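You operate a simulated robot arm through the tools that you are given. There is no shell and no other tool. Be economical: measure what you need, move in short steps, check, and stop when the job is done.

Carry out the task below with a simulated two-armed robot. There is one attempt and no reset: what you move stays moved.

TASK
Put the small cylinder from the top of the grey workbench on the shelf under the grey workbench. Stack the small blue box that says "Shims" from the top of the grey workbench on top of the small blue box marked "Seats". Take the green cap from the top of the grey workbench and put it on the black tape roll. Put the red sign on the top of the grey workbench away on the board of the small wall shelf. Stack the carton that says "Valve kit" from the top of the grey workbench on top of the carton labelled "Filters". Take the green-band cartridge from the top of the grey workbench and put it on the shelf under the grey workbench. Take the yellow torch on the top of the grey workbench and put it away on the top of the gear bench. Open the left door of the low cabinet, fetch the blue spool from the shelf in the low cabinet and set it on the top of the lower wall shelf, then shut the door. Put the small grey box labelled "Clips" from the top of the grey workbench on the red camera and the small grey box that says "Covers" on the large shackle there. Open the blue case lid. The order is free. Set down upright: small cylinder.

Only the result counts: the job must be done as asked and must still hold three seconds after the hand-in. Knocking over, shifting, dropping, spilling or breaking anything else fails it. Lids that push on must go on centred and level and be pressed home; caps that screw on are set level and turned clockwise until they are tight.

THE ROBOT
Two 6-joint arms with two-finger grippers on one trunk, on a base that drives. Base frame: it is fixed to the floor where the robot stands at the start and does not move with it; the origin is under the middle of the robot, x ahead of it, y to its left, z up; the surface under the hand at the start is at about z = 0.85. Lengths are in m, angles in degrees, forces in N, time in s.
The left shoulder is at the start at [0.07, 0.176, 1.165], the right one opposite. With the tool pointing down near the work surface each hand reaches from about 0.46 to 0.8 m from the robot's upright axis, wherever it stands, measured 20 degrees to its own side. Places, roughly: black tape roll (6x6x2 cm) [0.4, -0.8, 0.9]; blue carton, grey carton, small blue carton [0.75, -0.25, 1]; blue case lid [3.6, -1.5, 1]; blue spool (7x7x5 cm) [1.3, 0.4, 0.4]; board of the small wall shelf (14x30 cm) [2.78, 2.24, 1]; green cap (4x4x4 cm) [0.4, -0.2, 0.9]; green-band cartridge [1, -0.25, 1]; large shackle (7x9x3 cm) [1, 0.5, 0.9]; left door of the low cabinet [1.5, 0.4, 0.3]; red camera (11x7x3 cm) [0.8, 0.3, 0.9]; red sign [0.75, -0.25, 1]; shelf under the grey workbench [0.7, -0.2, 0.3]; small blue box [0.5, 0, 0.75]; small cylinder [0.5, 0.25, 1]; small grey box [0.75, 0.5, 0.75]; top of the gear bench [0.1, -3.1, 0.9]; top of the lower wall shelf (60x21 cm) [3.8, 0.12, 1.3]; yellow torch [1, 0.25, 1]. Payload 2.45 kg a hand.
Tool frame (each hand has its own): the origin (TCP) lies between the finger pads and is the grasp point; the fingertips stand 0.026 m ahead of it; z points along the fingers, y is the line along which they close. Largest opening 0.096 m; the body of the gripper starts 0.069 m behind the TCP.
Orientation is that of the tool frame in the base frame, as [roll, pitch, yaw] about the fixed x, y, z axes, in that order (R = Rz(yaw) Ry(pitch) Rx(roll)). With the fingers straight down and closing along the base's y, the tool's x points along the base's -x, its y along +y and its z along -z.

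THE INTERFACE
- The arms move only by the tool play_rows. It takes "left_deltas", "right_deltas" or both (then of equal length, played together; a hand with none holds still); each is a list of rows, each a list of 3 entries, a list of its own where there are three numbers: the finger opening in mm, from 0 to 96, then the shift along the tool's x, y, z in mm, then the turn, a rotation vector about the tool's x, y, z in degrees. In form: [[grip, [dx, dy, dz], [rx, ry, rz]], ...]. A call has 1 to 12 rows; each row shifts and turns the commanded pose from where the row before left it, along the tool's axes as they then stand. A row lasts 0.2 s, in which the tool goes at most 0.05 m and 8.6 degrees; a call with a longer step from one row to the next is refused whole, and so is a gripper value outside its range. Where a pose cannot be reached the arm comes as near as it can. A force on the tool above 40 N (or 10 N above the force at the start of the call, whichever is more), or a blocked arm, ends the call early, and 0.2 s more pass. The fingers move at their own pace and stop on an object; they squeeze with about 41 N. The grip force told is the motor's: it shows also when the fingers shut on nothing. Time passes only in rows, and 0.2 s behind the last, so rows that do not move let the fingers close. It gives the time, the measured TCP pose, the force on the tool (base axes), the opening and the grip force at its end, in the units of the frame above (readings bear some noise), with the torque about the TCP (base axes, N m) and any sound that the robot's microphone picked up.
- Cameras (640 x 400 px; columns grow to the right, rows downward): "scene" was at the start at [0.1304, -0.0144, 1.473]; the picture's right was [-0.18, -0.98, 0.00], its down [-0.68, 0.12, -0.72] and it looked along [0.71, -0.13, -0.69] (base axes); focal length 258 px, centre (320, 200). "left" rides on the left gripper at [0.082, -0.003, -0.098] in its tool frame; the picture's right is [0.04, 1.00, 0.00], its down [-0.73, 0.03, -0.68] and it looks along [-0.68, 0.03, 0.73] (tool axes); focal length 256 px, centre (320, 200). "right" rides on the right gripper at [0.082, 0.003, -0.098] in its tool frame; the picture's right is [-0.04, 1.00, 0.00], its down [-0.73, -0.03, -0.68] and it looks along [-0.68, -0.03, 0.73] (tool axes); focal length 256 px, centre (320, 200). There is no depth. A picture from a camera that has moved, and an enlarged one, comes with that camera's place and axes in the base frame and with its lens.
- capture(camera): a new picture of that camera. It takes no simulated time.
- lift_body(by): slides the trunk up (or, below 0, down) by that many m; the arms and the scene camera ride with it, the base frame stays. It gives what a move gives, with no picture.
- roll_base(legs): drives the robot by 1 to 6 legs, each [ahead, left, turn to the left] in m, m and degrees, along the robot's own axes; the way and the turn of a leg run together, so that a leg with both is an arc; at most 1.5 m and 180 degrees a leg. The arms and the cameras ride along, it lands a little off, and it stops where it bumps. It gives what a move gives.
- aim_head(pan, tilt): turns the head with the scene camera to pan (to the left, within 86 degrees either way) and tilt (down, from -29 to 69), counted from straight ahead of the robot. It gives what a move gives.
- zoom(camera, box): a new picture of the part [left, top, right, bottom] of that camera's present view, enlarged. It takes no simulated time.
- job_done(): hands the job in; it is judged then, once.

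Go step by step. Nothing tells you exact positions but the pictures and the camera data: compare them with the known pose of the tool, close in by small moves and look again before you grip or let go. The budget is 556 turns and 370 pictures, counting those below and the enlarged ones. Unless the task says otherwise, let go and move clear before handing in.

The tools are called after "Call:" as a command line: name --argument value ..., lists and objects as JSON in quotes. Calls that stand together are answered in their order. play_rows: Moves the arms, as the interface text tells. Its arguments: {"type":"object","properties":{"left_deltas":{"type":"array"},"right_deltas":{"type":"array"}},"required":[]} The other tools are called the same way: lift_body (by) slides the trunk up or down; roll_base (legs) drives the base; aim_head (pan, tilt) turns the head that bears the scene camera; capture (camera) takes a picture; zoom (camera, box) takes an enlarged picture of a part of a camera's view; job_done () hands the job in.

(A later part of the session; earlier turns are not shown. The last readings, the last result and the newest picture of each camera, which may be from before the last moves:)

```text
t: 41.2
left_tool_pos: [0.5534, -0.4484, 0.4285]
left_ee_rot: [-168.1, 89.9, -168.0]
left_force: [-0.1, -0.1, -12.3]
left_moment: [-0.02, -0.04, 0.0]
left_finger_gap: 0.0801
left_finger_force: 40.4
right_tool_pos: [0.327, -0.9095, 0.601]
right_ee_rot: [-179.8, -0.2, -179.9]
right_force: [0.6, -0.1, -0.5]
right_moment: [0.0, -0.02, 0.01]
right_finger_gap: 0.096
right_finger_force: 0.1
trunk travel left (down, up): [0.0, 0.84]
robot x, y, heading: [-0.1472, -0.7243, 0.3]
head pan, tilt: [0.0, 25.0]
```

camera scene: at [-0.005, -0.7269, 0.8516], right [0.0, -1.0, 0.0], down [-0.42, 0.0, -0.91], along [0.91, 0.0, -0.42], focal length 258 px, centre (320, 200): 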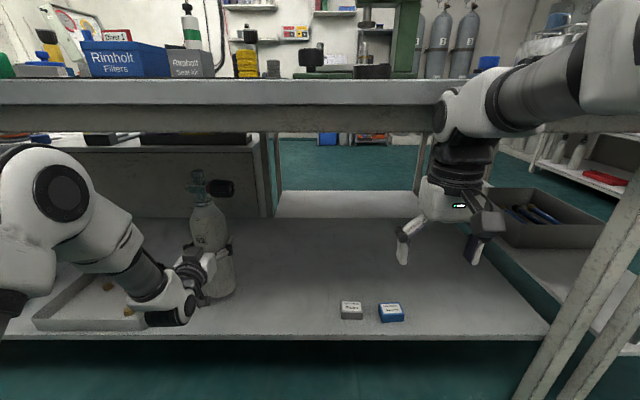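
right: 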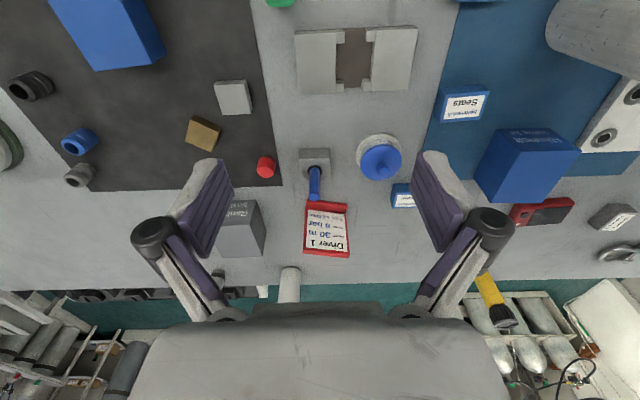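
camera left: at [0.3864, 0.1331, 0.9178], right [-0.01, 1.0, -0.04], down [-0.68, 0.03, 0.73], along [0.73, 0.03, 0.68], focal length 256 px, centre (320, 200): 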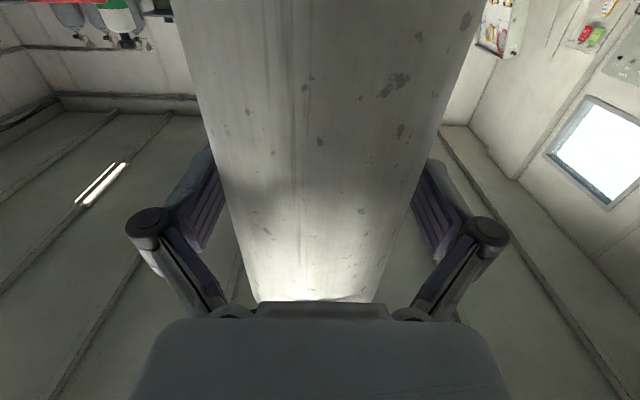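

Call:
play_rows --left_deltas '[[60, [2, 0, 0], [0, 0, 0]], [60, [2, 0, 0], [0, 0, 0]]]'

Call:
zoom --camera "scene" --box '[160, 230, 260, 340]'

Call:
capture --camera "right"

```text
t: 41.8
left_tool_pos: [0.555, -0.4465, 0.4248]
left_ee_rot: [-169.3, 89.7, -169.3]
left_force: [-0.1, 0.2, -12.0]
left_moment: [0.0, -0.01, 0.0]
left_finger_gap: 0.0799
left_finger_force: 41.4
right_tool_pos: [0.3273, -0.9089, 0.6013]
right_ee_rot: [-179.9, -0.2, -179.9]
right_force: [0.1, -0.9, -0.2]
right_moment: [0.02, -0.02, 0.02]
right_finger_gap: 0.096
right_finger_force: 0.0
trunk travel left (down, up): [0.0, 0.84]
robot x, y, heading: [-0.1476, -0.7282, -0.0]
head pan, tilt: [0.0, 25.0]
```

```text
3.64 times, centred on (210, 285) of scene
camera zoom: at [-0.005, -0.7269, 0.8516], right [0.0, -1.0, 0.0], down [-0.42, 0.0, -0.91], along [0.91, 0.0, -0.42], focal length 940 px, centre (720, -109)
```

zoom: 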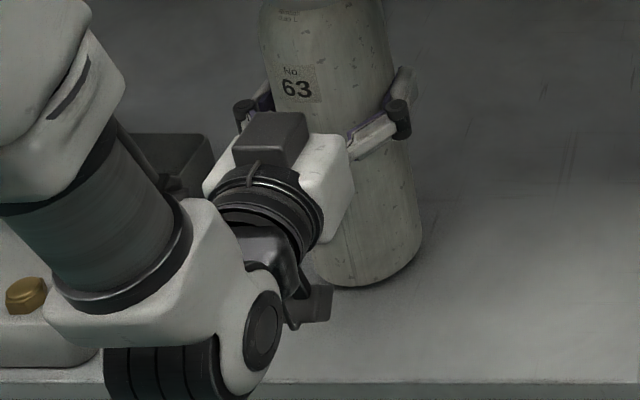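

```text
335 pictures are left
camera right: at [0.2452, -0.9064, 0.7006], right [0.04, 1.0, 0.0], down [0.74, -0.03, 0.68], along [0.68, -0.03, -0.74], focal length 256 px, centre (320, 200)
```

right: 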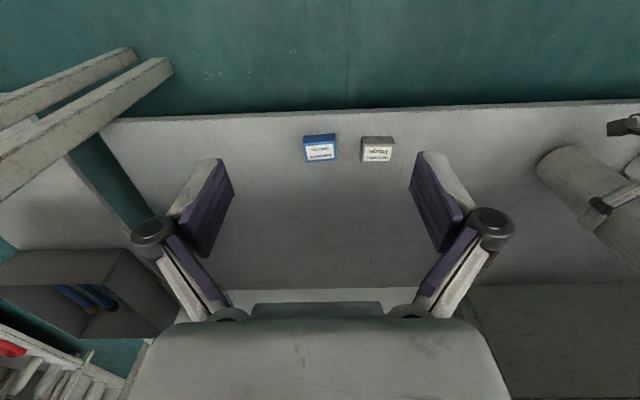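

Call:
play_rows --left_deltas '[[60, [3, 0, 0], [0, 0, 0]], [60, [3, 0, 0], [0, 0, 0]]]'

Call:
play_rows --left_deltas '[[60, [3, 0, 0], [0, 0, 0]], [60, [3, 0, 0], [0, 0, 0]]]'

Call:
play_rows --left_deltas '[[60, [3, 0, 0], [0, 0, 0]], [60, [3, 0, 0], [0, 0, 0]]]'

```text
t: 42.4
left_tool_pos: [0.556, -0.4472, 0.4191]
left_ee_rot: [-167.6, 89.8, -167.5]
left_force: [1.0, 0.5, -13.2]
left_moment: [0.03, -0.05, 0.01]
left_finger_gap: 0.0801
left_finger_force: 41.0
right_tool_pos: [0.327, -0.9088, 0.6014]
right_ee_rot: [-179.8, -0.1, -179.8]
right_force: [0.3, 0.1, -0.7]
right_moment: [-0.01, 0.0, 0.02]
right_finger_gap: 0.0961
right_finger_force: 0.1
trunk travel left (down, up): [0.0, 0.84]
robot x, y, heading: [-0.1449, -0.728, 0.2]
head pan, tilt: [0.0, 25.0]
```

```text
t: 43.0
left_tool_pos: [0.5549, -0.4464, 0.4178]
left_ee_rot: [2.0, 89.8, 2.2]
left_force: [-2.1, 1.6, 9.1]
left_moment: [-0.02, 1.03, -0.17]
left_finger_gap: 0.0801
left_finger_force: 41.4
right_tool_pos: [0.326, -0.9101, 0.6029]
right_ee_rot: [180.0, 0.1, -179.8]
right_force: [0.9, 0.7, 0.9]
right_moment: [0.0, 0.0, 0.01]
right_finger_gap: 0.0959
right_finger_force: 0.1
trunk travel left (down, up): [0.0, 0.84]
robot x, y, heading: [-0.1436, -0.7245, 0.2]
head pan, tilt: [0.0, 25.0]
```

```text
t: 43.6
left_tool_pos: [0.5548, -0.4478, 0.4121]
left_ee_rot: [6.6, 89.5, 6.7]
left_force: [7.8, 6.9, 29.7]
left_moment: [0.05, -0.24, -0.01]
left_finger_gap: 0.0801
left_finger_force: 40.9
right_tool_pos: [0.3249, -0.9099, 0.6034]
right_ee_rot: [-179.9, 0.1, -179.8]
right_force: [-0.6, -0.1, -0.2]
right_moment: [0.01, -0.01, 0.01]
right_finger_gap: 0.0962
right_finger_force: 0.0
trunk travel left (down, up): [0.0, 0.84]
robot x, y, heading: [-0.1493, -0.7282, 0.1]
head pan, tilt: [0.0, 25.0]
```

Call:
play_rows --left_deltas '[[60, [-3, 0, 0], [0, 0, 0]], [60, [0, 0, 0], [0, 0, 0]]]'

```text
t: 44.2
left_tool_pos: [0.5542, -0.4472, 0.413]
left_ee_rot: [-10.2, 90.0, -10.0]
left_force: [6.2, 8.9, 17.8]
left_moment: [0.27, -0.93, 0.25]
left_finger_gap: 0.08
left_finger_force: 40.3
right_tool_pos: [0.3253, -0.9092, 0.6023]
right_ee_rot: [-180.0, 0.0, -179.8]
right_force: [0.1, 0.1, 0.1]
right_moment: [0.04, -0.01, -0.01]
right_finger_gap: 0.0962
right_finger_force: 0.2
trunk travel left (down, up): [0.0, 0.84]
robot x, y, heading: [-0.1495, -0.7276, 0.2]
head pan, tilt: [0.0, 25.0]
```

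Call:
play_rows --left_deltas '[[60, [-2, 0, 0], [0, 0, 0]], [60, [0, 0, 0], [0, 0, 0]]]'

Call:
zoom --camera "scene" --box '[140, 150, 280, 340]'

```text
t: 44.8
left_tool_pos: [0.5545, -0.4464, 0.4119]
left_ee_rot: [-179.9, 89.8, -179.7]
left_force: [2.5, 5.3, 6.4]
left_moment: [0.17, -0.78, 0.14]
left_finger_gap: 0.0798
left_finger_force: 40.8
right_tool_pos: [0.3251, -0.9097, 0.6028]
right_ee_rot: [179.9, -0.1, -180.0]
right_force: [0.4, 0.0, 0.0]
right_moment: [-0.01, -0.02, -0.02]
right_finger_gap: 0.0963
right_finger_force: 0.1
trunk travel left (down, up): [0.0, 0.84]
robot x, y, heading: [-0.1512, -0.7299, 0.1]
head pan, tilt: [0.0, 25.0]
```

```text
2.11 times, centred on (210, 245) of scene
camera zoom: at [-0.0068, -0.7275, 0.8519], right [0.0, -1.0, 0.0], down [-0.42, 0.0, -0.91], along [0.91, 0.0, -0.42], focal length 544 px, centre (552, 105)
```

zoom: 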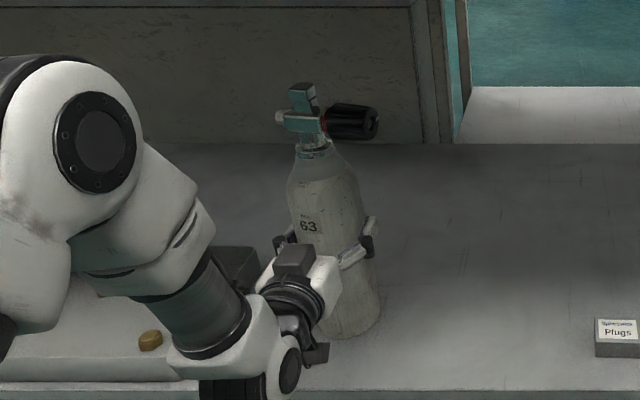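

Call:
play_rows --left_deltas '[[84, [0, 0, 0], [0, 0, 0]], [90, [0, 0, 0], [0, 0, 0]], [96, [0, 0, 0], [0, 0, 0]], [96, [0, 0, 0], [0, 0, 0]]]'

Call:
capture --camera "left"

```text
t: 45.8
left_tool_pos: [0.5544, -0.4478, 0.4131]
left_ee_rot: [-174.9, 89.9, -174.9]
left_force: [-0.1, 0.0, 0.1]
left_moment: [-0.01, -0.03, 0.0]
left_finger_gap: 0.096
left_finger_force: 0.1
right_tool_pos: [0.3265, -0.9095, 0.6018]
right_ee_rot: [-180.0, -0.2, -179.8]
right_force: [-0.6, -0.2, 0.2]
right_moment: [-0.01, 0.01, -0.02]
right_finger_gap: 0.0962
right_finger_force: 0.1
trunk travel left (down, up): [0.0, 0.84]
robot x, y, heading: [-0.1525, -0.7305, 0.3]
head pan, tilt: [0.0, 25.0]
```

```text
333 pictures are left
camera left: at [0.4557, -0.4497, 0.3319], right [0.0, 1.0, -0.04], down [-0.68, 0.03, 0.74], along [0.74, 0.03, 0.68], focal length 256 px, centre (320, 200)
```

left: 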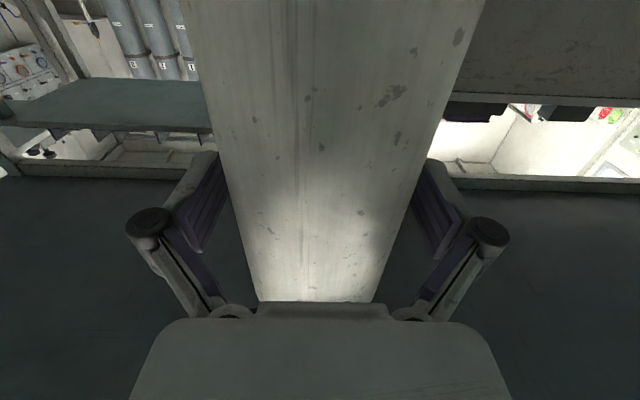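

Call:
play_rows --left_deltas '[[96, [0, 0, -25], [0, 0, 0]], [96, [0, 0, -30], [0, 0, 0]], [96, [0, 0, -30], [0, 0, 0]]]'

Call:
roll_base --legs '[[-0.27, 0, 0]]'

Call:
capture --camera "scene"

```text
t: 46.6
left_tool_pos: [0.4698, -0.4473, 0.4135]
left_ee_rot: [-178.2, 89.8, -177.9]
left_force: [-0.3, -0.4, 0.5]
left_moment: [-0.02, -0.02, 0.01]
left_finger_gap: 0.0961
left_finger_force: 0.0
right_tool_pos: [0.3258, -0.9095, 0.6026]
right_ee_rot: [-180.0, -0.2, -179.9]
right_force: [-0.8, 1.0, 0.2]
right_moment: [0.02, -0.01, 0.0]
right_finger_gap: 0.0959
right_finger_force: 0.1
trunk travel left (down, up): [0.0, 0.84]
robot x, y, heading: [-0.147, -0.7282, 0.4]
head pan, tilt: [0.0, 25.0]
```

```text
t: 48.5
left_tool_pos: [0.2012, -0.4473, 0.4123]
left_ee_rot: [-174.2, 89.9, -173.8]
left_force: [-0.1, -0.6, 0.9]
left_moment: [-0.02, -0.03, 0.01]
left_finger_gap: 0.0958
left_finger_force: 0.0
right_tool_pos: [0.0591, -0.9097, 0.6024]
right_ee_rot: [180.0, -0.1, -179.9]
right_force: [0.6, -0.6, -0.4]
right_moment: [0.04, 0.0, 0.01]
right_finger_gap: 0.0961
right_finger_force: 0.0
trunk travel left (down, up): [0.0, 0.84]
robot x, y, heading: [-0.4152, -0.7301, 0.3]
head pan, tilt: [0.0, 25.0]
```

```text
332 pictures are left
camera scene: at [-0.2735, -0.7282, 0.8519], right [0.0, -1.0, 0.0], down [-0.42, 0.0, -0.91], along [0.91, 0.0, -0.42], focal length 258 px, centre (320, 200)
```

scene: 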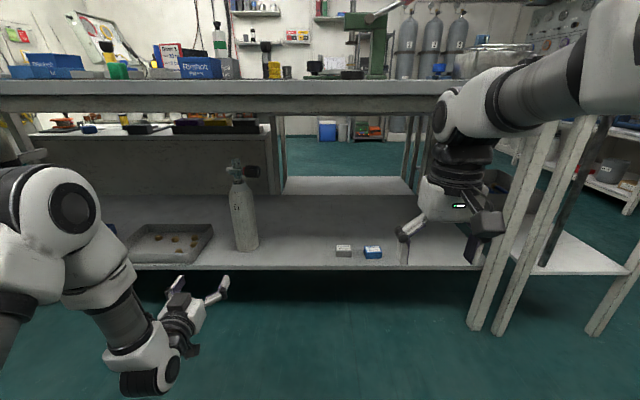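

Call:
lift_body --by 0.4

Call:
lift_body --by 0.25

Call:
play_rows --left_deltas '[[96, [0, 0, 0], [0, 8.2, 0]], [96, [0, 0, 0], [0, 8.2, 0]], [96, [0, 0, 0], [0, 8.2, 0]], [96, [0, 0, 0], [0, 8.2, 0]], [96, [0, 0, 0], [0, 8.2, 0]], [96, [0, 0, 0], [0, 8.2, 0]], [96, [0, 0, 0], [0, 8.2, 0]], [96, [0, 0, 0], [0, 8.2, 0]], [96, [0, 0, 0], [0, 8.2, 0]], [96, [0, 0, 0], [0, 8.2, 0]], [96, [0, 0, 0], [0, 8, 0]]]'

Call:
roll_base --legs '[[0, 0.73, 0]]'

```text
t: 52.3
left_tool_pos: [0.2016, -0.447, 0.8139]
left_ee_rot: [-173.8, 89.9, -173.7]
left_force: [0.6, -0.6, 0.0]
left_moment: [-0.01, 0.01, -0.01]
left_finger_gap: 0.0959
left_finger_force: 0.0
right_tool_pos: [0.0584, -0.9099, 1.0021]
right_ee_rot: [180.0, -0.1, -179.8]
right_force: [-0.5, 0.3, 0.5]
right_moment: [0.01, 0.0, 0.04]
right_finger_gap: 0.0963
right_finger_force: 0.0
trunk travel left (down, up): [-0.4, 0.44]
robot x, y, heading: [-0.4154, -0.7323, 0.4]
head pan, tilt: [0.0, 25.0]
```

```text
t: 54.9
left_tool_pos: [0.2007, -0.4474, 1.0633]
left_ee_rot: [-174.7, 90.0, -174.5]
left_force: [0.0, -0.5, 0.7]
left_moment: [-0.01, 0.0, 0.01]
left_finger_gap: 0.096
left_finger_force: 0.1
right_tool_pos: [0.0584, -0.9096, 1.252]
right_ee_rot: [180.0, -0.1, -179.8]
right_force: [0.0, 0.3, 0.0]
right_moment: [0.04, -0.03, -0.01]
right_finger_gap: 0.0959
right_finger_force: 0.0
trunk travel left (down, up): [-0.65, 0.19]
robot x, y, heading: [-0.4132, -0.7273, 0.1]
head pan, tilt: [0.0, 25.0]
```

```text
t: 57.3
left_tool_pos: [0.2031, -0.4477, 1.0613]
left_ee_rot: [180.0, -0.2, -179.8]
left_force: [0.1, 0.6, 0.6]
left_moment: [-0.04, 0.01, -0.02]
left_finger_gap: 0.0961
left_finger_force: 0.0
left hand out of reach, approached as far as the arm can: row 7
right_tool_pos: [0.06, -0.9099, 1.252]
right_ee_rot: [-180.0, -0.1, -179.8]
right_force: [-1.0, 0.1, -0.6]
right_moment: [-0.02, 0.01, 0.04]
right_finger_gap: 0.0961
right_finger_force: 0.0
trunk travel left (down, up): [-0.65, 0.19]
robot x, y, heading: [-0.4176, -0.7311, 0.0]
head pan, tilt: [0.0, 25.0]
```

```text
t: 61.3
left_tool_pos: [0.1995, 0.2754, 1.0628]
left_ee_rot: [180.0, -0.2, -179.8]
left_force: [-0.6, -0.3, -0.2]
left_moment: [-0.01, 0.01, 0.01]
left_finger_gap: 0.0961
left_finger_force: 0.0
right_tool_pos: [0.0562, -0.187, 1.2518]
right_ee_rot: [179.9, 0.0, -179.8]
right_force: [-0.3, 0.0, -0.2]
right_moment: [-0.01, -0.01, 0.0]
right_finger_gap: 0.0959
right_finger_force: 0.0
trunk travel left (down, up): [-0.65, 0.19]
robot x, y, heading: [-0.4174, -0.0054, 0.2]
head pan, tilt: [0.0, 25.0]
```

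Call:
roll_base --legs '[[0.465, 0, 0]]'

Call:
aim_head --pan 0 --tilt 60

Call:
capture --camera "scene"

Call:
capture --camera "right"

Call:
capture --camera "left"

```text
t: 64.0
left_tool_pos: [0.6611, 0.2704, 1.0641]
left_ee_rot: [-179.9, 0.0, 179.7]
left_force: [-0.2, -0.2, 0.8]
left_moment: [-0.01, 0.01, -0.02]
left_finger_gap: 0.096
left_finger_force: 0.0
right_tool_pos: [0.5124, -0.1914, 1.2522]
right_ee_rot: [180.0, -0.2, 179.7]
right_force: [-0.8, -0.5, 0.0]
right_moment: [0.0, 0.01, 0.0]
right_finger_gap: 0.096
right_finger_force: 0.1
trunk travel left (down, up): [-0.65, 0.19]
robot x, y, heading: [0.038, -0.0049, -0.4]
head pan, tilt: [0.0, 25.0]
```

```text
t: 65.0
left_tool_pos: [0.6619, 0.2701, 1.0625]
left_ee_rot: [179.9, -0.1, 179.7]
left_force: [-0.1, 0.0, 0.1]
left_moment: [0.04, -0.01, 0.0]
left_finger_gap: 0.0961
left_finger_force: 0.1
right_tool_pos: [0.5133, -0.1914, 1.2522]
right_ee_rot: [179.9, -0.1, 179.7]
right_force: [-0.4, 0.5, -0.6]
right_moment: [0.04, -0.02, 0.02]
right_finger_gap: 0.096
right_finger_force: 0.0
trunk travel left (down, up): [-0.65, 0.19]
robot x, y, heading: [0.0426, -0.0033, -0.3]
head pan, tilt: [0.0, 60.0]
```

```text
331 pictures are left
camera scene: at [0.1574, -0.0052, 1.4519], right [-0.01, -1.0, 0.0], down [-0.87, 0.0, -0.5], along [0.5, 0.0, -0.87], focal length 258 px, centre (320, 200)
```

scene: 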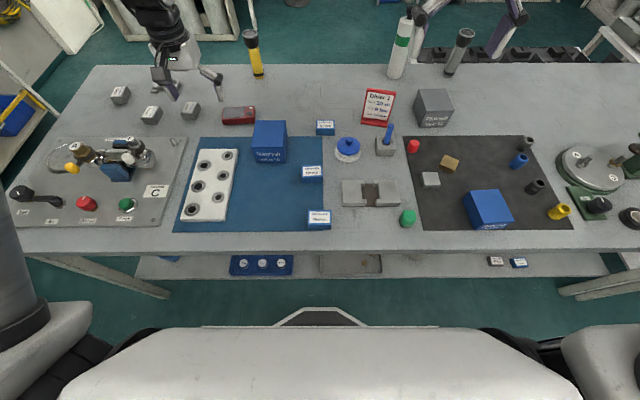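

```text
330 pictures are left
camera right: at [0.4317, -0.1868, 1.3513], right [0.05, 1.0, 0.0], down [0.73, -0.03, 0.68], along [0.68, -0.03, -0.73], focal length 256 px, centre (320, 200)
```

right: 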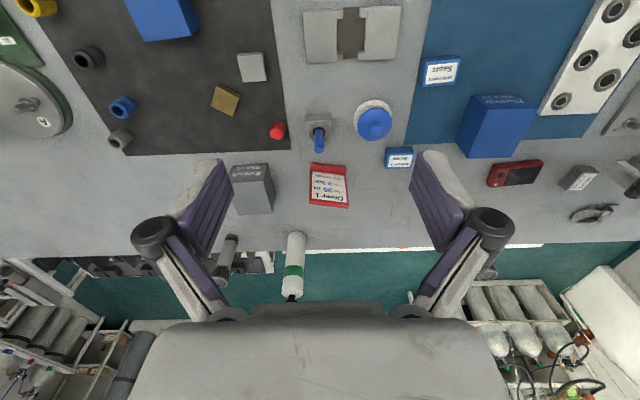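

```text
329 pictures are left
camera left: at [0.5799, 0.2695, 1.1617], right [-0.03, 1.0, 0.0], down [0.74, 0.03, 0.68], along [0.68, 0.02, -0.74], focal length 256 px, centre (320, 200)
```

left: 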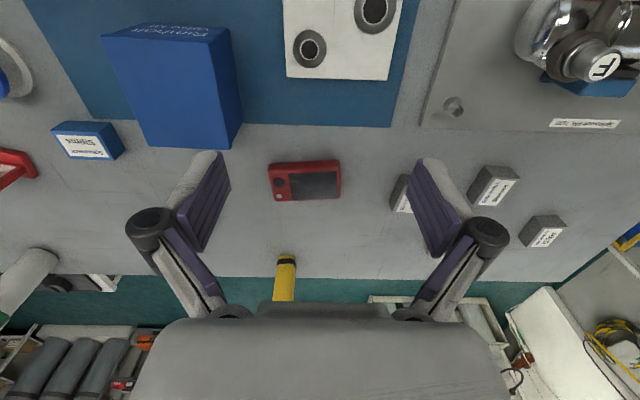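

Call:
play_rows --right_deltas '[[96, [-26, 20, 22], [0, 0, 0]], [96, [-26, 20, 22], [0, 0, 0]], [96, [-26, 20, 22], [0, 0, 0]], [96, [-26, 20, 22], [0, 0, 0]], [96, [-26, 20, 22], [0, 0, 0]], [96, [-26, 20, 22], [0, 0, 0]], [96, [-26, 20, 22], [0, 0, 0]], [96, [-26, 20, 22], [0, 0, 0]], [96, [-26, 5, 35], [0, 0, 0]], [96, [0, 0, 40], [0, 0, 0]]]'

Call:
capture --camera "right"

```text
t: 67.2
left_tool_pos: [0.6615, 0.2701, 1.0628]
left_ee_rot: [-180.0, -0.1, 179.8]
left_force: [0.1, 0.6, 0.0]
left_moment: [-0.05, -0.02, 0.0]
left_finger_gap: 0.096
left_finger_force: 0.0
right_tool_pos: [0.7474, -0.0264, 1.0005]
right_ee_rot: [-179.9, -0.2, 179.7]
right_force: [-0.7, -0.1, 0.3]
right_moment: [-0.05, 0.01, 0.01]
right_finger_gap: 0.0957
right_finger_force: 0.1
trunk travel left (down, up): [-0.65, 0.19]
robot x, y, heading: [0.04, -0.008, -0.4]
head pan, tilt: [0.0, 60.0]
```

```text
328 pictures are left
camera right: at [0.6665, -0.0233, 1.0989], right [0.05, 1.0, 0.0], down [0.73, -0.03, 0.68], along [0.68, -0.03, -0.73], focal length 256 px, centre (320, 200)
```

right: 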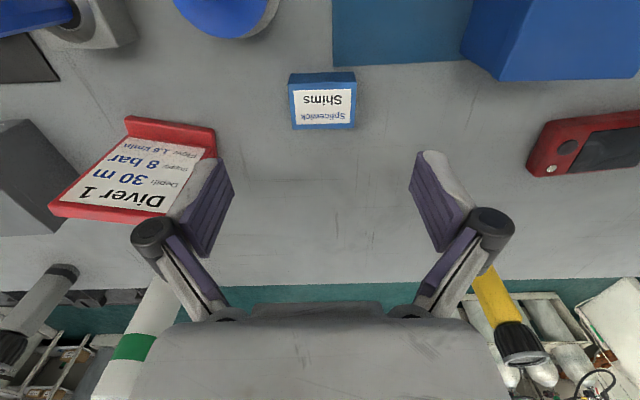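

Call:
play_rows --right_deltas '[[96, [-10, 2, 35], [0, 0, 0]], [96, [0, 0, 40], [0, 0, 0]], [96, [0, 0, 25], [0, 0, 0]], [96, [0, 0, 14], [0, 0, 0]]]'

Call:
capture --camera "right"

```text
t: 68.2
left_tool_pos: [0.6621, 0.27, 1.0626]
left_ee_rot: [179.9, -0.2, 179.7]
left_force: [-0.1, 0.1, -0.5]
left_moment: [0.0, 0.01, -0.01]
left_finger_gap: 0.0957
left_finger_force: 0.0
right_tool_pos: [0.7581, -0.0256, 0.8857]
right_ee_rot: [179.9, -0.1, 179.6]
right_force: [-0.4, -1.4, 0.1]
right_moment: [-0.01, 0.03, -0.04]
right_finger_gap: 0.0962
right_finger_force: 0.0
trunk travel left (down, up): [-0.65, 0.19]
robot x, y, heading: [0.0418, -0.0043, -0.2]
head pan, tilt: [0.0, 60.0]
```

```text
327 pictures are left
camera right: at [0.6763, -0.022, 0.9845], right [0.05, 1.0, 0.0], down [0.73, -0.03, 0.68], along [0.68, -0.03, -0.74], focal length 256 px, centre (320, 200)
```

right: 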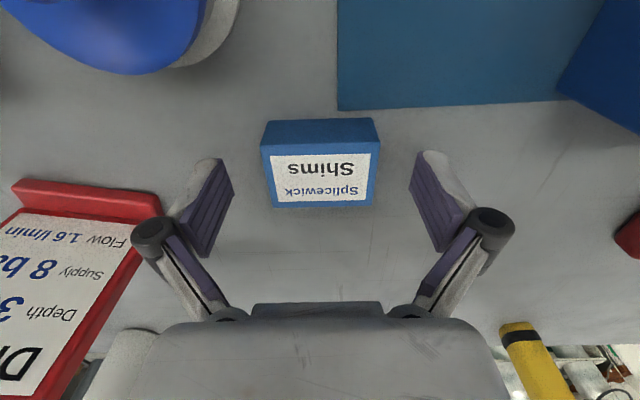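

Call:
play_rows --right_deltas '[[40, [0, 0, 0], [0, 0, 0]], [40, [0, 0, 0], [0, 0, 0]], [40, [0, 0, 0], [0, 0, 0]]]'

Call:
play_rows --right_deltas '[[40, [0, 0, -20], [0, 0, 0]], [40, [0, 0, -40], [0, 0, 0]], [40, [20, 0, -40], [0, 0, 0]], [40, [45, 5, 0], [0, 0, 0]], [40, [45, 10, 0], [0, 0, 0]], [40, [45, 10, 0], [0, 0, 0]], [40, [30, 10, 0], [0, 0, 0]]]'

Call:
capture --camera "right"

```text
t: 69.0
left_tool_pos: [0.6606, 0.2704, 1.0637]
left_ee_rot: [-180.0, -0.1, 179.7]
left_force: [0.7, 0.5, 0.1]
left_moment: [-0.01, -0.01, 0.01]
left_finger_gap: 0.0963
left_finger_force: 0.1
right_tool_pos: [0.7562, -0.0251, 0.8867]
right_ee_rot: [-179.9, 0.0, 179.6]
right_force: [0.8, 1.4, 5.9]
right_moment: [0.06, -0.01, -0.02]
right_finger_gap: 0.0569
right_finger_force: 40.9
trunk travel left (down, up): [-0.65, 0.19]
robot x, y, heading: [0.0381, -0.006, -0.3]
head pan, tilt: [0.0, 60.0]
```

```text
t: 70.8
left_tool_pos: [0.6619, 0.2721, 1.0618]
left_ee_rot: [180.0, -0.2, 179.7]
left_force: [0.5, -0.2, 0.2]
left_moment: [-0.01, 0.02, 0.01]
left_finger_gap: 0.0961
left_finger_force: 0.0
right_tool_pos: [0.6284, -0.0877, 0.9501]
right_ee_rot: [178.7, -4.8, 178.0]
right_force: [-0.5, 0.2, 0.2]
right_moment: [-0.01, -0.04, -0.01]
right_finger_gap: 0.0401
right_finger_force: 0.1
right hand out of reach, approached as far as the arm can: row 4, 5, 6, 7
trunk travel left (down, up): [-0.65, 0.19]
robot x, y, heading: [0.0424, -0.0045, -0.3]
head pan, tilt: [0.0, 60.0]
stopped in row 7 (right hand): the arm was blocked; the commanded pose is now the measured one
```

```text
326 pictures are left
camera right: at [0.5559, -0.085, 1.0568], right [0.08, 1.0, 0.02], down [0.79, -0.07, 0.61], along [0.61, -0.03, -0.79], focal length 256 px, centre (320, 200)
```

right: 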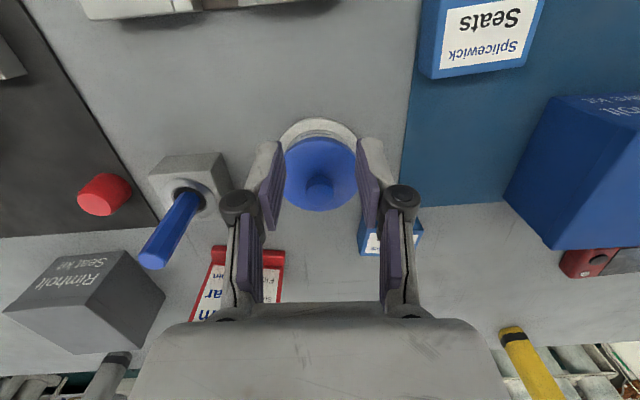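

Call:
capture --camera "scene"

Call:
zoom --camera "scene" --box '[240, 90, 440, 230]'

```text
325 pictures are left
camera scene: at [0.1581, -0.0055, 1.4518], right [-0.01, -1.0, 0.0], down [-0.87, 0.0, -0.5], along [0.5, 0.0, -0.87], focal length 258 px, centre (320, 200)
```

scene: 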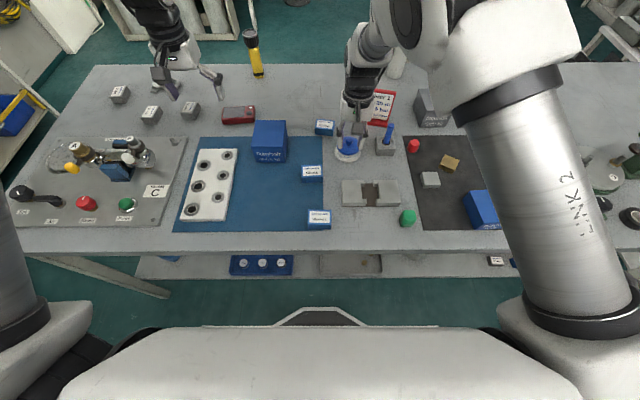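

```text
2.86 times, centred on (340, 160) of scene
camera zoom: at [0.1581, -0.0055, 1.4518], right [-0.01, -1.0, 0.0], down [-0.87, 0.0, -0.5], along [0.5, 0.0, -0.87], focal length 738 px, centre (263, 314)
```

zoom: 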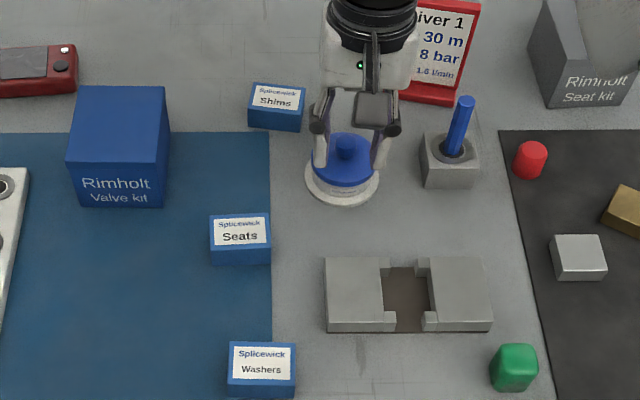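

Call:
play_rows --right_deltas '[[40, [0, 0, -25], [0, 0, 0]], [40, [0, 0, -35], [0, 0, 0]], [40, [0, 0, -40], [0, 0, 0]]]'

Call:
zoom --camera "scene" --box '[240, 90, 440, 230]'

```text
t: 71.6
left_tool_pos: [0.6603, 0.271, 1.0618]
left_ee_rot: [-180.0, -0.3, 179.7]
left_force: [0.7, -0.6, 0.0]
left_moment: [0.0, -0.02, -0.02]
left_finger_gap: 0.096
left_finger_force: 0.0
right_tool_pos: [0.6356, -0.0906, 1.0472]
right_ee_rot: [178.2, -5.4, 177.7]
right_force: [-0.7, 0.1, 1.2]
right_moment: [0.01, -0.05, 0.0]
right_finger_gap: 0.0402
right_finger_force: 0.0
trunk travel left (down, up): [-0.65, 0.19]
robot x, y, heading: [0.0395, -0.0023, -0.2]
head pan, tilt: [0.0, 60.0]
```

```text
2.86 times, centred on (340, 160) of scene
camera zoom: at [0.1568, -0.0051, 1.4519], right [-0.01, -1.0, 0.0], down [-0.87, 0.0, -0.5], along [0.5, 0.0, -0.87], focal length 738 px, centre (263, 314)
```

zoom: 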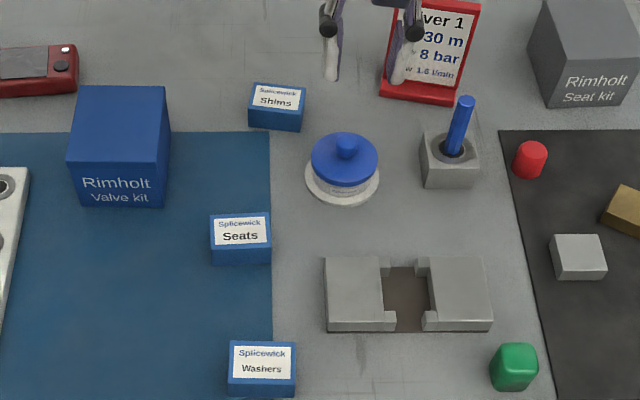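

Call:
roll_base --legs '[[0, 0.2, 0]]'

Call:
play_rows --right_deltas '[[96, [0, 0, 0], [1.8, -5.4, -2.3]], [96, [0, 0, 0], [0, 0, 0]]]'

```text
t: 73.2
left_tool_pos: [0.6639, 0.4676, 1.0629]
left_ee_rot: [-179.9, 0.0, 179.4]
left_force: [-0.1, -0.2, 0.5]
left_moment: [-0.02, -0.01, 0.02]
left_finger_gap: 0.0959
left_finger_force: 0.1
right_tool_pos: [0.64, 0.1079, 1.0521]
right_ee_rot: [178.2, -5.0, 177.4]
right_force: [0.1, -0.3, 0.5]
right_moment: [0.01, 0.02, 0.0]
right_finger_gap: 0.0397
right_finger_force: 0.0
trunk travel left (down, up): [-0.65, 0.19]
robot x, y, heading: [0.0471, 0.1927, -0.6]
head pan, tilt: [0.0, 60.0]
```

```text
t: 73.8
left_tool_pos: [0.6642, 0.4705, 1.0637]
left_ee_rot: [-179.9, -0.2, 179.6]
left_force: [-0.5, 1.1, 0.4]
left_moment: [-0.02, -0.01, -0.02]
left_finger_gap: 0.096
left_finger_force: 0.1
right_tool_pos: [0.64, 0.1, 1.0397]
right_ee_rot: [178.3, -1.3, 178.2]
right_force: [-0.7, -0.3, 0.4]
right_moment: [-0.02, 0.0, 0.01]
right_finger_gap: 0.096
right_finger_force: 0.0
trunk travel left (down, up): [-0.65, 0.19]
robot x, y, heading: [0.042, 0.1985, -0.2]
head pan, tilt: [0.0, 60.0]
```

Call:
play_rows --right_deltas '[[96, [-30, -32, 0], [0, 0, 0]], [96, [-30, -32, 0], [0, 0, 0]], [96, [-30, -32, 0], [0, 0, 0]], [96, [-27, -30, 30], [0, 0, 0]], [96, [0, 0, 30], [0, 0, 0]], [96, [0, 0, 0], [0, 0, 0]]]'

Call:
capture --camera "right"

```text
refused: row 4 steps farther than a row can; nothing moved
```

```text
322 pictures are left
camera right: at [0.5605, 0.101, 1.1408], right [0.07, 1.0, 0.03], down [0.75, -0.07, 0.66], along [0.66, -0.03, -0.75], focal length 256 px, centre (320, 200)
```

right: 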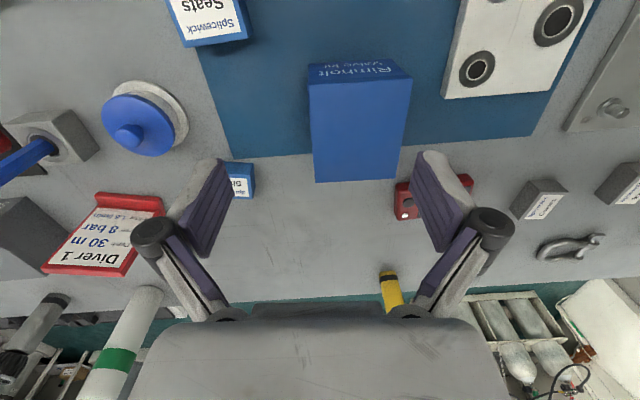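

Call:
play_rows --right_deltas '[[96, [-30, -32, 0], [0, 0, 0]], [96, [-30, -32, 0], [0, 0, 0]], [96, [-30, -32, 0], [0, 0, 0]], [96, [-27, -30, 10], [0, 0, 0]], [96, [0, 0, 40], [0, 0, 0]], [96, [0, 0, 0], [0, 0, 0]]]'

Call:
capture --camera "right"

```text
t: 75.2
left_tool_pos: [0.6628, 0.469, 1.0634]
left_ee_rot: [180.0, -0.1, 179.5]
left_force: [-0.3, 0.3, 0.5]
left_moment: [0.01, 0.01, 0.01]
left_finger_gap: 0.096
left_finger_force: 0.0
right_tool_pos: [0.7545, -0.0169, 1.0023]
right_ee_rot: [179.8, 0.5, 179.6]
right_force: [-0.1, -0.1, 0.0]
right_moment: [0.02, 0.0, 0.03]
right_finger_gap: 0.0958
right_finger_force: 0.1
trunk travel left (down, up): [-0.65, 0.19]
robot x, y, heading: [0.0436, 0.1982, -0.6]
head pan, tilt: [0.0, 60.0]
```

```text
321 pictures are left
camera right: at [0.6718, -0.0143, 1.1005], right [0.05, 1.0, 0.0], down [0.73, -0.04, 0.69], along [0.69, -0.03, -0.73], focal length 256 px, centre (320, 200)
```

right: 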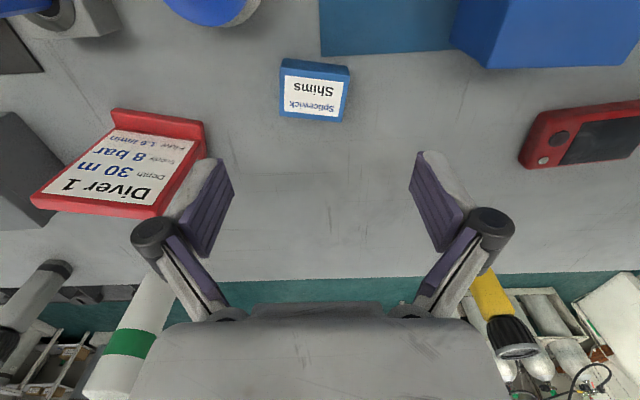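

Call:
play_rows --right_deltas '[[96, [0, -5, 30], [0, 0, 5]], [96, [0, 0, 40], [0, 0, 5]], [96, [0, 0, 30], [0, 0, 0]], [96, [0, 0, 20], [0, 0, 0]], [96, [0, 0, 0], [0, 0, 0]]]'

Call:
capture --camera "right"

```text
t: 76.4
left_tool_pos: [0.6641, 0.4705, 1.0633]
left_ee_rot: [-180.0, -0.2, 179.5]
left_force: [0.2, -0.3, 0.8]
left_moment: [-0.03, -0.03, 0.01]
left_finger_gap: 0.0959
left_finger_force: 0.1
right_tool_pos: [0.7569, -0.0209, 0.8811]
right_ee_rot: [179.7, 0.4, 169.6]
right_force: [0.3, -0.3, -0.6]
right_moment: [-0.01, -0.03, 0.01]
right_finger_gap: 0.0962
right_finger_force: 0.0
trunk travel left (down, up): [-0.65, 0.19]
robot x, y, heading: [0.0417, 0.1949, -0.3]
head pan, tilt: [0.0, 60.0]
```

```text
320 pictures are left
camera right: at [0.676, -0.0044, 0.98], right [0.22, 0.98, 0.01], down [0.71, -0.16, 0.68], along [0.67, -0.15, -0.73], focal length 256 px, centre (320, 200)
```

right: 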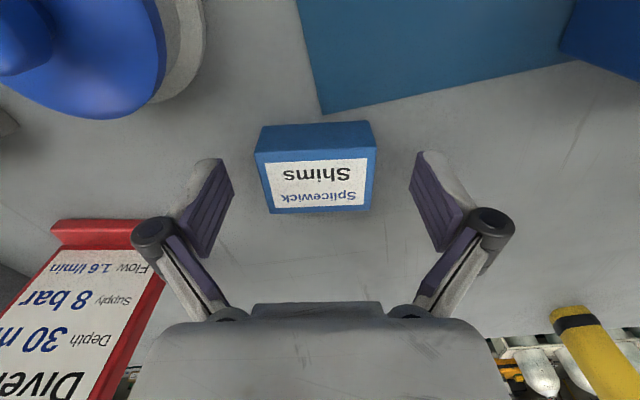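

Call:
play_rows --right_deltas '[[30, [0, 0, 2], [0, 0, 0]], [30, [0, 0, 0], [0, 0, 0]], [30, [0, 0, 0], [0, 0, 0]], [30, [0, 0, 0], [0, 0, 0]]]'

Call:
play_rows --right_deltas '[[30, [0, 0, -5], [0, 0, 0]], [30, [0, 0, -10], [0, 0, 0]], [30, [0, 0, -15], [0, 0, 0]]]'

Call:
capture --camera "right"

```text
t: 77.4
left_tool_pos: [0.6636, 0.4698, 1.0639]
left_ee_rot: [-180.0, -0.1, 179.5]
left_force: [-0.3, -0.8, -0.3]
left_moment: [-0.03, -0.02, 0.01]
left_finger_gap: 0.096
left_finger_force: 0.0
right_tool_pos: [0.7563, -0.022, 0.8805]
right_ee_rot: [179.8, 0.4, 169.7]
right_force: [2.5, -3.0, 8.2]
right_moment: [-0.12, 0.01, 0.07]
right_finger_gap: 0.0571
right_finger_force: 40.8
trunk travel left (down, up): [-0.65, 0.19]
robot x, y, heading: [0.0411, 0.1936, -0.6]
head pan, tilt: [0.0, 60.0]
```

```text
t: 78.2
left_tool_pos: [0.664, 0.4699, 1.0633]
left_ee_rot: [-179.9, -0.1, 179.5]
left_force: [-0.7, -0.1, 0.4]
left_moment: [0.01, 0.0, 0.03]
left_finger_gap: 0.0961
left_finger_force: 0.1
right_tool_pos: [0.7564, -0.0227, 0.9083]
right_ee_rot: [179.8, 0.4, 169.7]
right_force: [-0.2, 0.4, -0.6]
right_moment: [0.02, -0.04, -0.05]
right_finger_gap: 0.0569
right_finger_force: 40.9
trunk travel left (down, up): [-0.65, 0.19]
robot x, y, heading: [0.0464, 0.1968, -0.5]
head pan, tilt: [0.0, 60.0]
```

```text
319 pictures are left
camera right: at [0.6754, -0.0056, 1.0078], right [0.22, 0.98, 0.0], down [0.71, -0.16, 0.68], along [0.67, -0.15, -0.73], focal length 256 px, centre (320, 200)
```

right: 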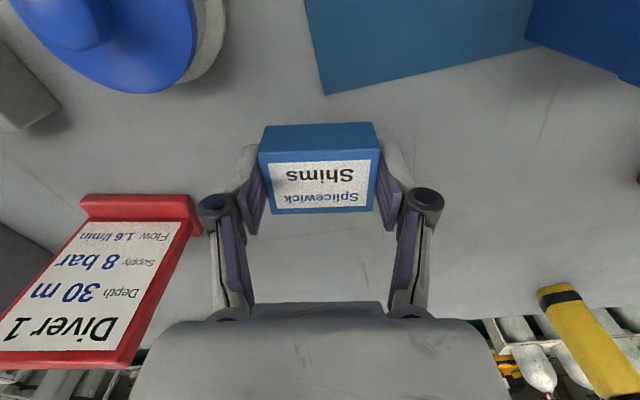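

Call:
play_rows --right_deltas '[[30, [0, 0, -20], [0, 0, -5]], [30, [0, 0, -20], [0, 0, -5]], [30, [0, 0, -20], [0, 0, 0]], [30, [30, 6, 0], [0, 0, 0]], [30, [30, 6, 0], [0, 0, 0]], [30, [30, 6, 0], [0, 0, 0]], [30, [30, 6, 0], [0, 0, 0]], [30, [0, 0, 0], [0, 0, 0]]]'

Call:
capture --camera "right"

```text
t: 80.0
left_tool_pos: [0.6645, 0.47, 1.0611]
left_ee_rot: [-179.9, -0.3, 179.5]
left_force: [0.4, 0.6, 0.0]
left_moment: [0.02, 0.0, 0.03]
left_finger_gap: 0.0958
left_finger_force: 0.0
right_tool_pos: [0.6388, 0.0014, 0.9703]
right_ee_rot: [179.7, 0.4, 179.7]
right_force: [-0.1, 0.7, -0.9]
right_moment: [0.0, 0.04, -0.01]
right_finger_gap: 0.0569
right_finger_force: 41.2
trunk travel left (down, up): [-0.65, 0.19]
robot x, y, heading: [0.0445, 0.1956, -0.6]
head pan, tilt: [0.0, 60.0]
```

```text
318 pictures are left
camera right: at [0.5554, 0.0053, 1.0679], right [0.05, 1.0, 0.0], down [0.73, -0.04, 0.68], along [0.68, -0.03, -0.73], focal length 256 px, centre (320, 200)
```

right: 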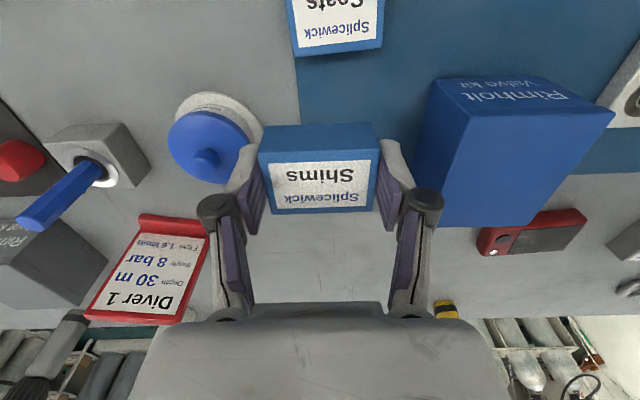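

Call:
play_rows --right_deltas '[[30, [30, 7, 0], [0, 0, -3]], [30, [31, 7, 0], [0, 0, 0]], [30, [0, 0, 0], [0, 0, 0]]]'

Call:
capture --camera "right"

Call:
zoom --camera "scene" --box '[280, 130, 480, 250]'

```text
t: 80.8
left_tool_pos: [0.664, 0.47, 1.0641]
left_ee_rot: [-180.0, -0.2, 179.5]
left_force: [-0.6, -0.1, -0.2]
left_moment: [0.02, 0.02, -0.02]
left_finger_gap: 0.0958
left_finger_force: 0.1
right_tool_pos: [0.5759, 0.0132, 0.968]
right_ee_rot: [179.8, 0.5, -177.3]
right_force: [0.5, -0.1, -1.1]
right_moment: [0.01, 0.0, 0.01]
right_finger_gap: 0.0569
right_finger_force: 40.7
trunk travel left (down, up): [-0.65, 0.19]
robot x, y, heading: [0.0412, 0.1984, -0.5]
head pan, tilt: [0.0, 60.0]
```

```text
317 pictures are left
camera right: at [0.4935, 0.013, 1.067], right [-0.01, 1.0, 0.0], down [0.73, 0.0, 0.68], along [0.68, 0.01, -0.73], focal length 256 px, centre (320, 200)
```

right: 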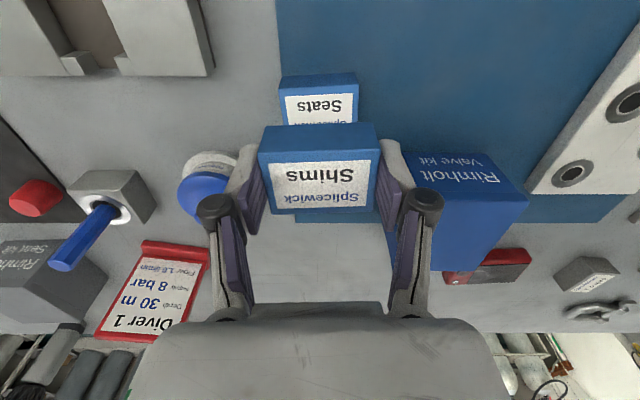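

```text
3.20 times, centred on (380, 190) of scene
camera zoom: at [0.1601, 0.1953, 1.4517], right [-0.01, -1.0, 0.0], down [-0.87, 0.01, -0.5], along [0.5, 0.0, -0.87], focal length 827 px, centre (128, 232)
```

zoom: 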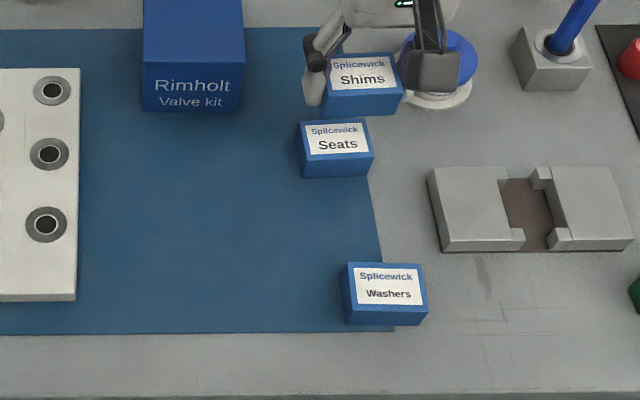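

Call:
play_rows --right_deltas '[[30, [0, 2, 20], [0, 0, 0]], [30, [0, 0, 16], [0, 0, 0]], [30, [0, 0, 3], [0, 0, 0]], [30, [0, 0, 3], [0, 0, 0]]]'

Call:
capture --camera "right"

Call:
zoom --camera "scene" --box '[320, 130, 440, 210]'

```text
t: 81.8
left_tool_pos: [0.6646, 0.4701, 1.0628]
left_ee_rot: [179.9, -0.2, 179.5]
left_force: [0.5, -0.1, 0.5]
left_moment: [0.02, -0.03, 0.0]
left_finger_gap: 0.096
left_finger_force: 0.2
right_tool_pos: [0.5766, 0.0183, 0.9258]
right_ee_rot: [179.8, 0.6, -177.5]
right_force: [0.0, 0.0, -0.5]
right_moment: [0.01, 0.06, 0.0]
right_finger_gap: 0.0569
right_finger_force: 41.1
trunk travel left (down, up): [-0.65, 0.19]
robot x, y, heading: [0.0415, 0.1988, -0.6]
head pan, tilt: [0.0, 60.0]
```

```text
315 pictures are left
camera right: at [0.494, 0.0158, 1.0241], right [-0.01, 1.0, 0.0], down [0.73, 0.0, 0.68], along [0.68, 0.01, -0.73], focal length 256 px, centre (320, 200)
```

right: 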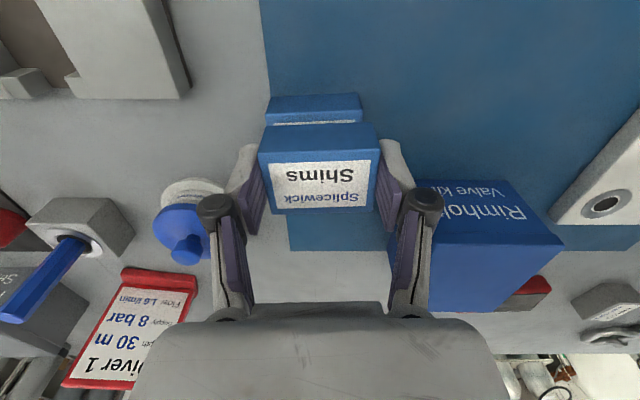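

```text
5.00 times, centred on (380, 170) of scene
camera zoom: at [0.1597, 0.1956, 1.4518], right [-0.01, -1.0, 0.0], down [-0.87, 0.01, -0.5], along [0.5, 0.0, -0.87], focal length 1292 px, centre (20, 350)
```

zoom: 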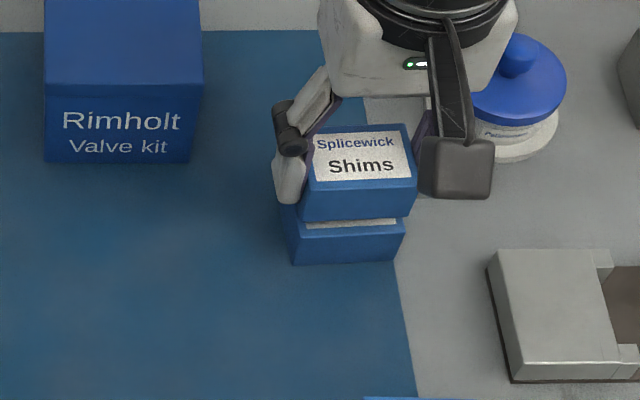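

Call:
play_rows --right_deltas '[[30, [3, -2, 0], [0, 0, 0]], [30, [0, 0, 2], [0, 0, 0]], [30, [0, 0, 2], [0, 0, 0]]]'

Call:
play_rows --right_deltas '[[30, [0, 0, 2], [0, 0, 0]], [30, [0, 0, 0], [0, 0, 0]]]'

```text
t: 82.6
left_tool_pos: [0.6637, 0.4696, 1.0634]
left_ee_rot: [179.9, -0.1, 179.5]
left_force: [0.4, -0.7, -0.2]
left_moment: [0.0, 0.0, 0.01]
left_finger_gap: 0.0959
left_finger_force: 0.0
right_tool_pos: [0.5734, 0.0142, 0.9221]
right_ee_rot: [179.8, 0.6, -177.4]
right_force: [-0.9, 0.3, -0.4]
right_moment: [-0.04, -0.02, 0.0]
right_finger_gap: 0.0568
right_finger_force: 41.3
trunk travel left (down, up): [-0.65, 0.19]
robot x, y, heading: [0.0435, 0.1977, -0.5]
head pan, tilt: [0.0, 60.0]
```

```text
t: 83.2
left_tool_pos: [0.664, 0.4698, 1.0633]
left_ee_rot: [-179.9, -0.1, 179.5]
left_force: [0.9, 0.1, 0.1]
left_moment: [0.0, 0.04, -0.01]
left_finger_gap: 0.0961
left_finger_force: 0.0
right_tool_pos: [0.5725, 0.0145, 0.92]
right_ee_rot: [179.8, 0.5, -177.4]
right_force: [0.9, -0.1, -0.6]
right_moment: [0.01, 0.0, 0.0]
right_finger_gap: 0.0569
right_finger_force: 41.1
trunk travel left (down, up): [-0.65, 0.19]
robot x, y, heading: [0.0434, 0.1988, -0.3]
head pan, tilt: [0.0, 60.0]
```

Call:
play_rows --right_deltas '[[30, [0, 0, 2], [0, 0, 0]], [30, [0, 0, 0], [0, 0, 0]]]'

Call:
play_rows --right_deltas '[[30, [0, 0, 2], [0, 0, 0]], [30, [0, 0, 0], [0, 0, 0]]]'

Call:
zoom --camera "scene" --box '[320, 130, 440, 210]'

```text
t: 83.8
left_tool_pos: [0.6644, 0.4701, 1.0634]
left_ee_rot: [180.0, 0.0, 179.5]
left_force: [0.1, -0.5, -0.2]
left_moment: [0.02, 0.03, 0.02]
left_finger_gap: 0.0962
left_finger_force: 0.0
right_tool_pos: [0.5738, 0.0142, 0.9182]
right_ee_rot: [179.8, 0.5, -177.4]
right_force: [0.4, 0.3, 0.1]
right_moment: [-0.05, -0.04, 0.01]
right_finger_gap: 0.0568
right_finger_force: 41.5
trunk travel left (down, up): [-0.65, 0.19]
robot x, y, heading: [0.0411, 0.1979, -0.4]
head pan, tilt: [0.0, 60.0]
```

```text
t: 84.4
left_tool_pos: [0.6636, 0.47, 1.0632]
left_ee_rot: [179.9, -0.1, 179.4]
left_force: [-0.3, -0.2, -0.3]
left_moment: [0.02, 0.02, -0.04]
left_finger_gap: 0.0961
left_finger_force: 0.0
right_tool_pos: [0.5725, 0.014, 0.916]
right_ee_rot: [179.8, 0.5, -177.4]
right_force: [0.9, 0.0, -0.7]
right_moment: [0.04, -0.01, 0.01]
right_finger_gap: 0.0569
right_finger_force: 41.2
trunk travel left (down, up): [-0.65, 0.19]
robot x, y, heading: [0.0432, 0.1962, -0.5]
head pan, tilt: [0.0, 60.0]
```

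```text
5.00 times, centred on (380, 170) of scene
camera zoom: at [0.1591, 0.1958, 1.4518], right [-0.01, -1.0, 0.0], down [-0.87, 0.01, -0.5], along [0.5, 0.0, -0.87], focal length 1292 px, centre (20, 350)
```

zoom: 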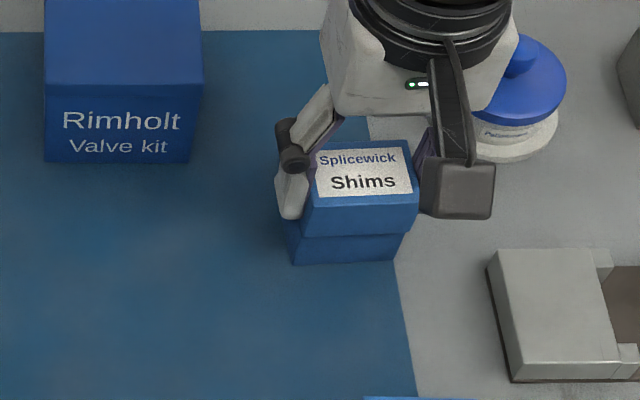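

Call:
zoom --camera "right" --box '[240, 70, 400, 230]'

```text
2.50 times, centred on (320, 150) of right
camera zoom: at [0.4907, 0.013, 1.0146], right [-0.01, 1.0, 0.0], down [0.73, 0.0, 0.69], along [0.68, 0.01, -0.73], focal length 640 px, centre (320, 325)
```

zoom: 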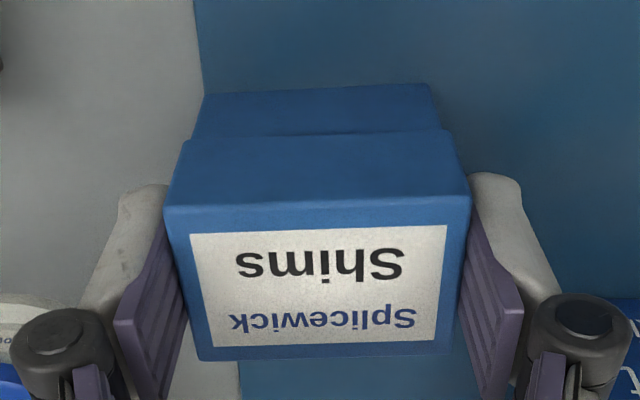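

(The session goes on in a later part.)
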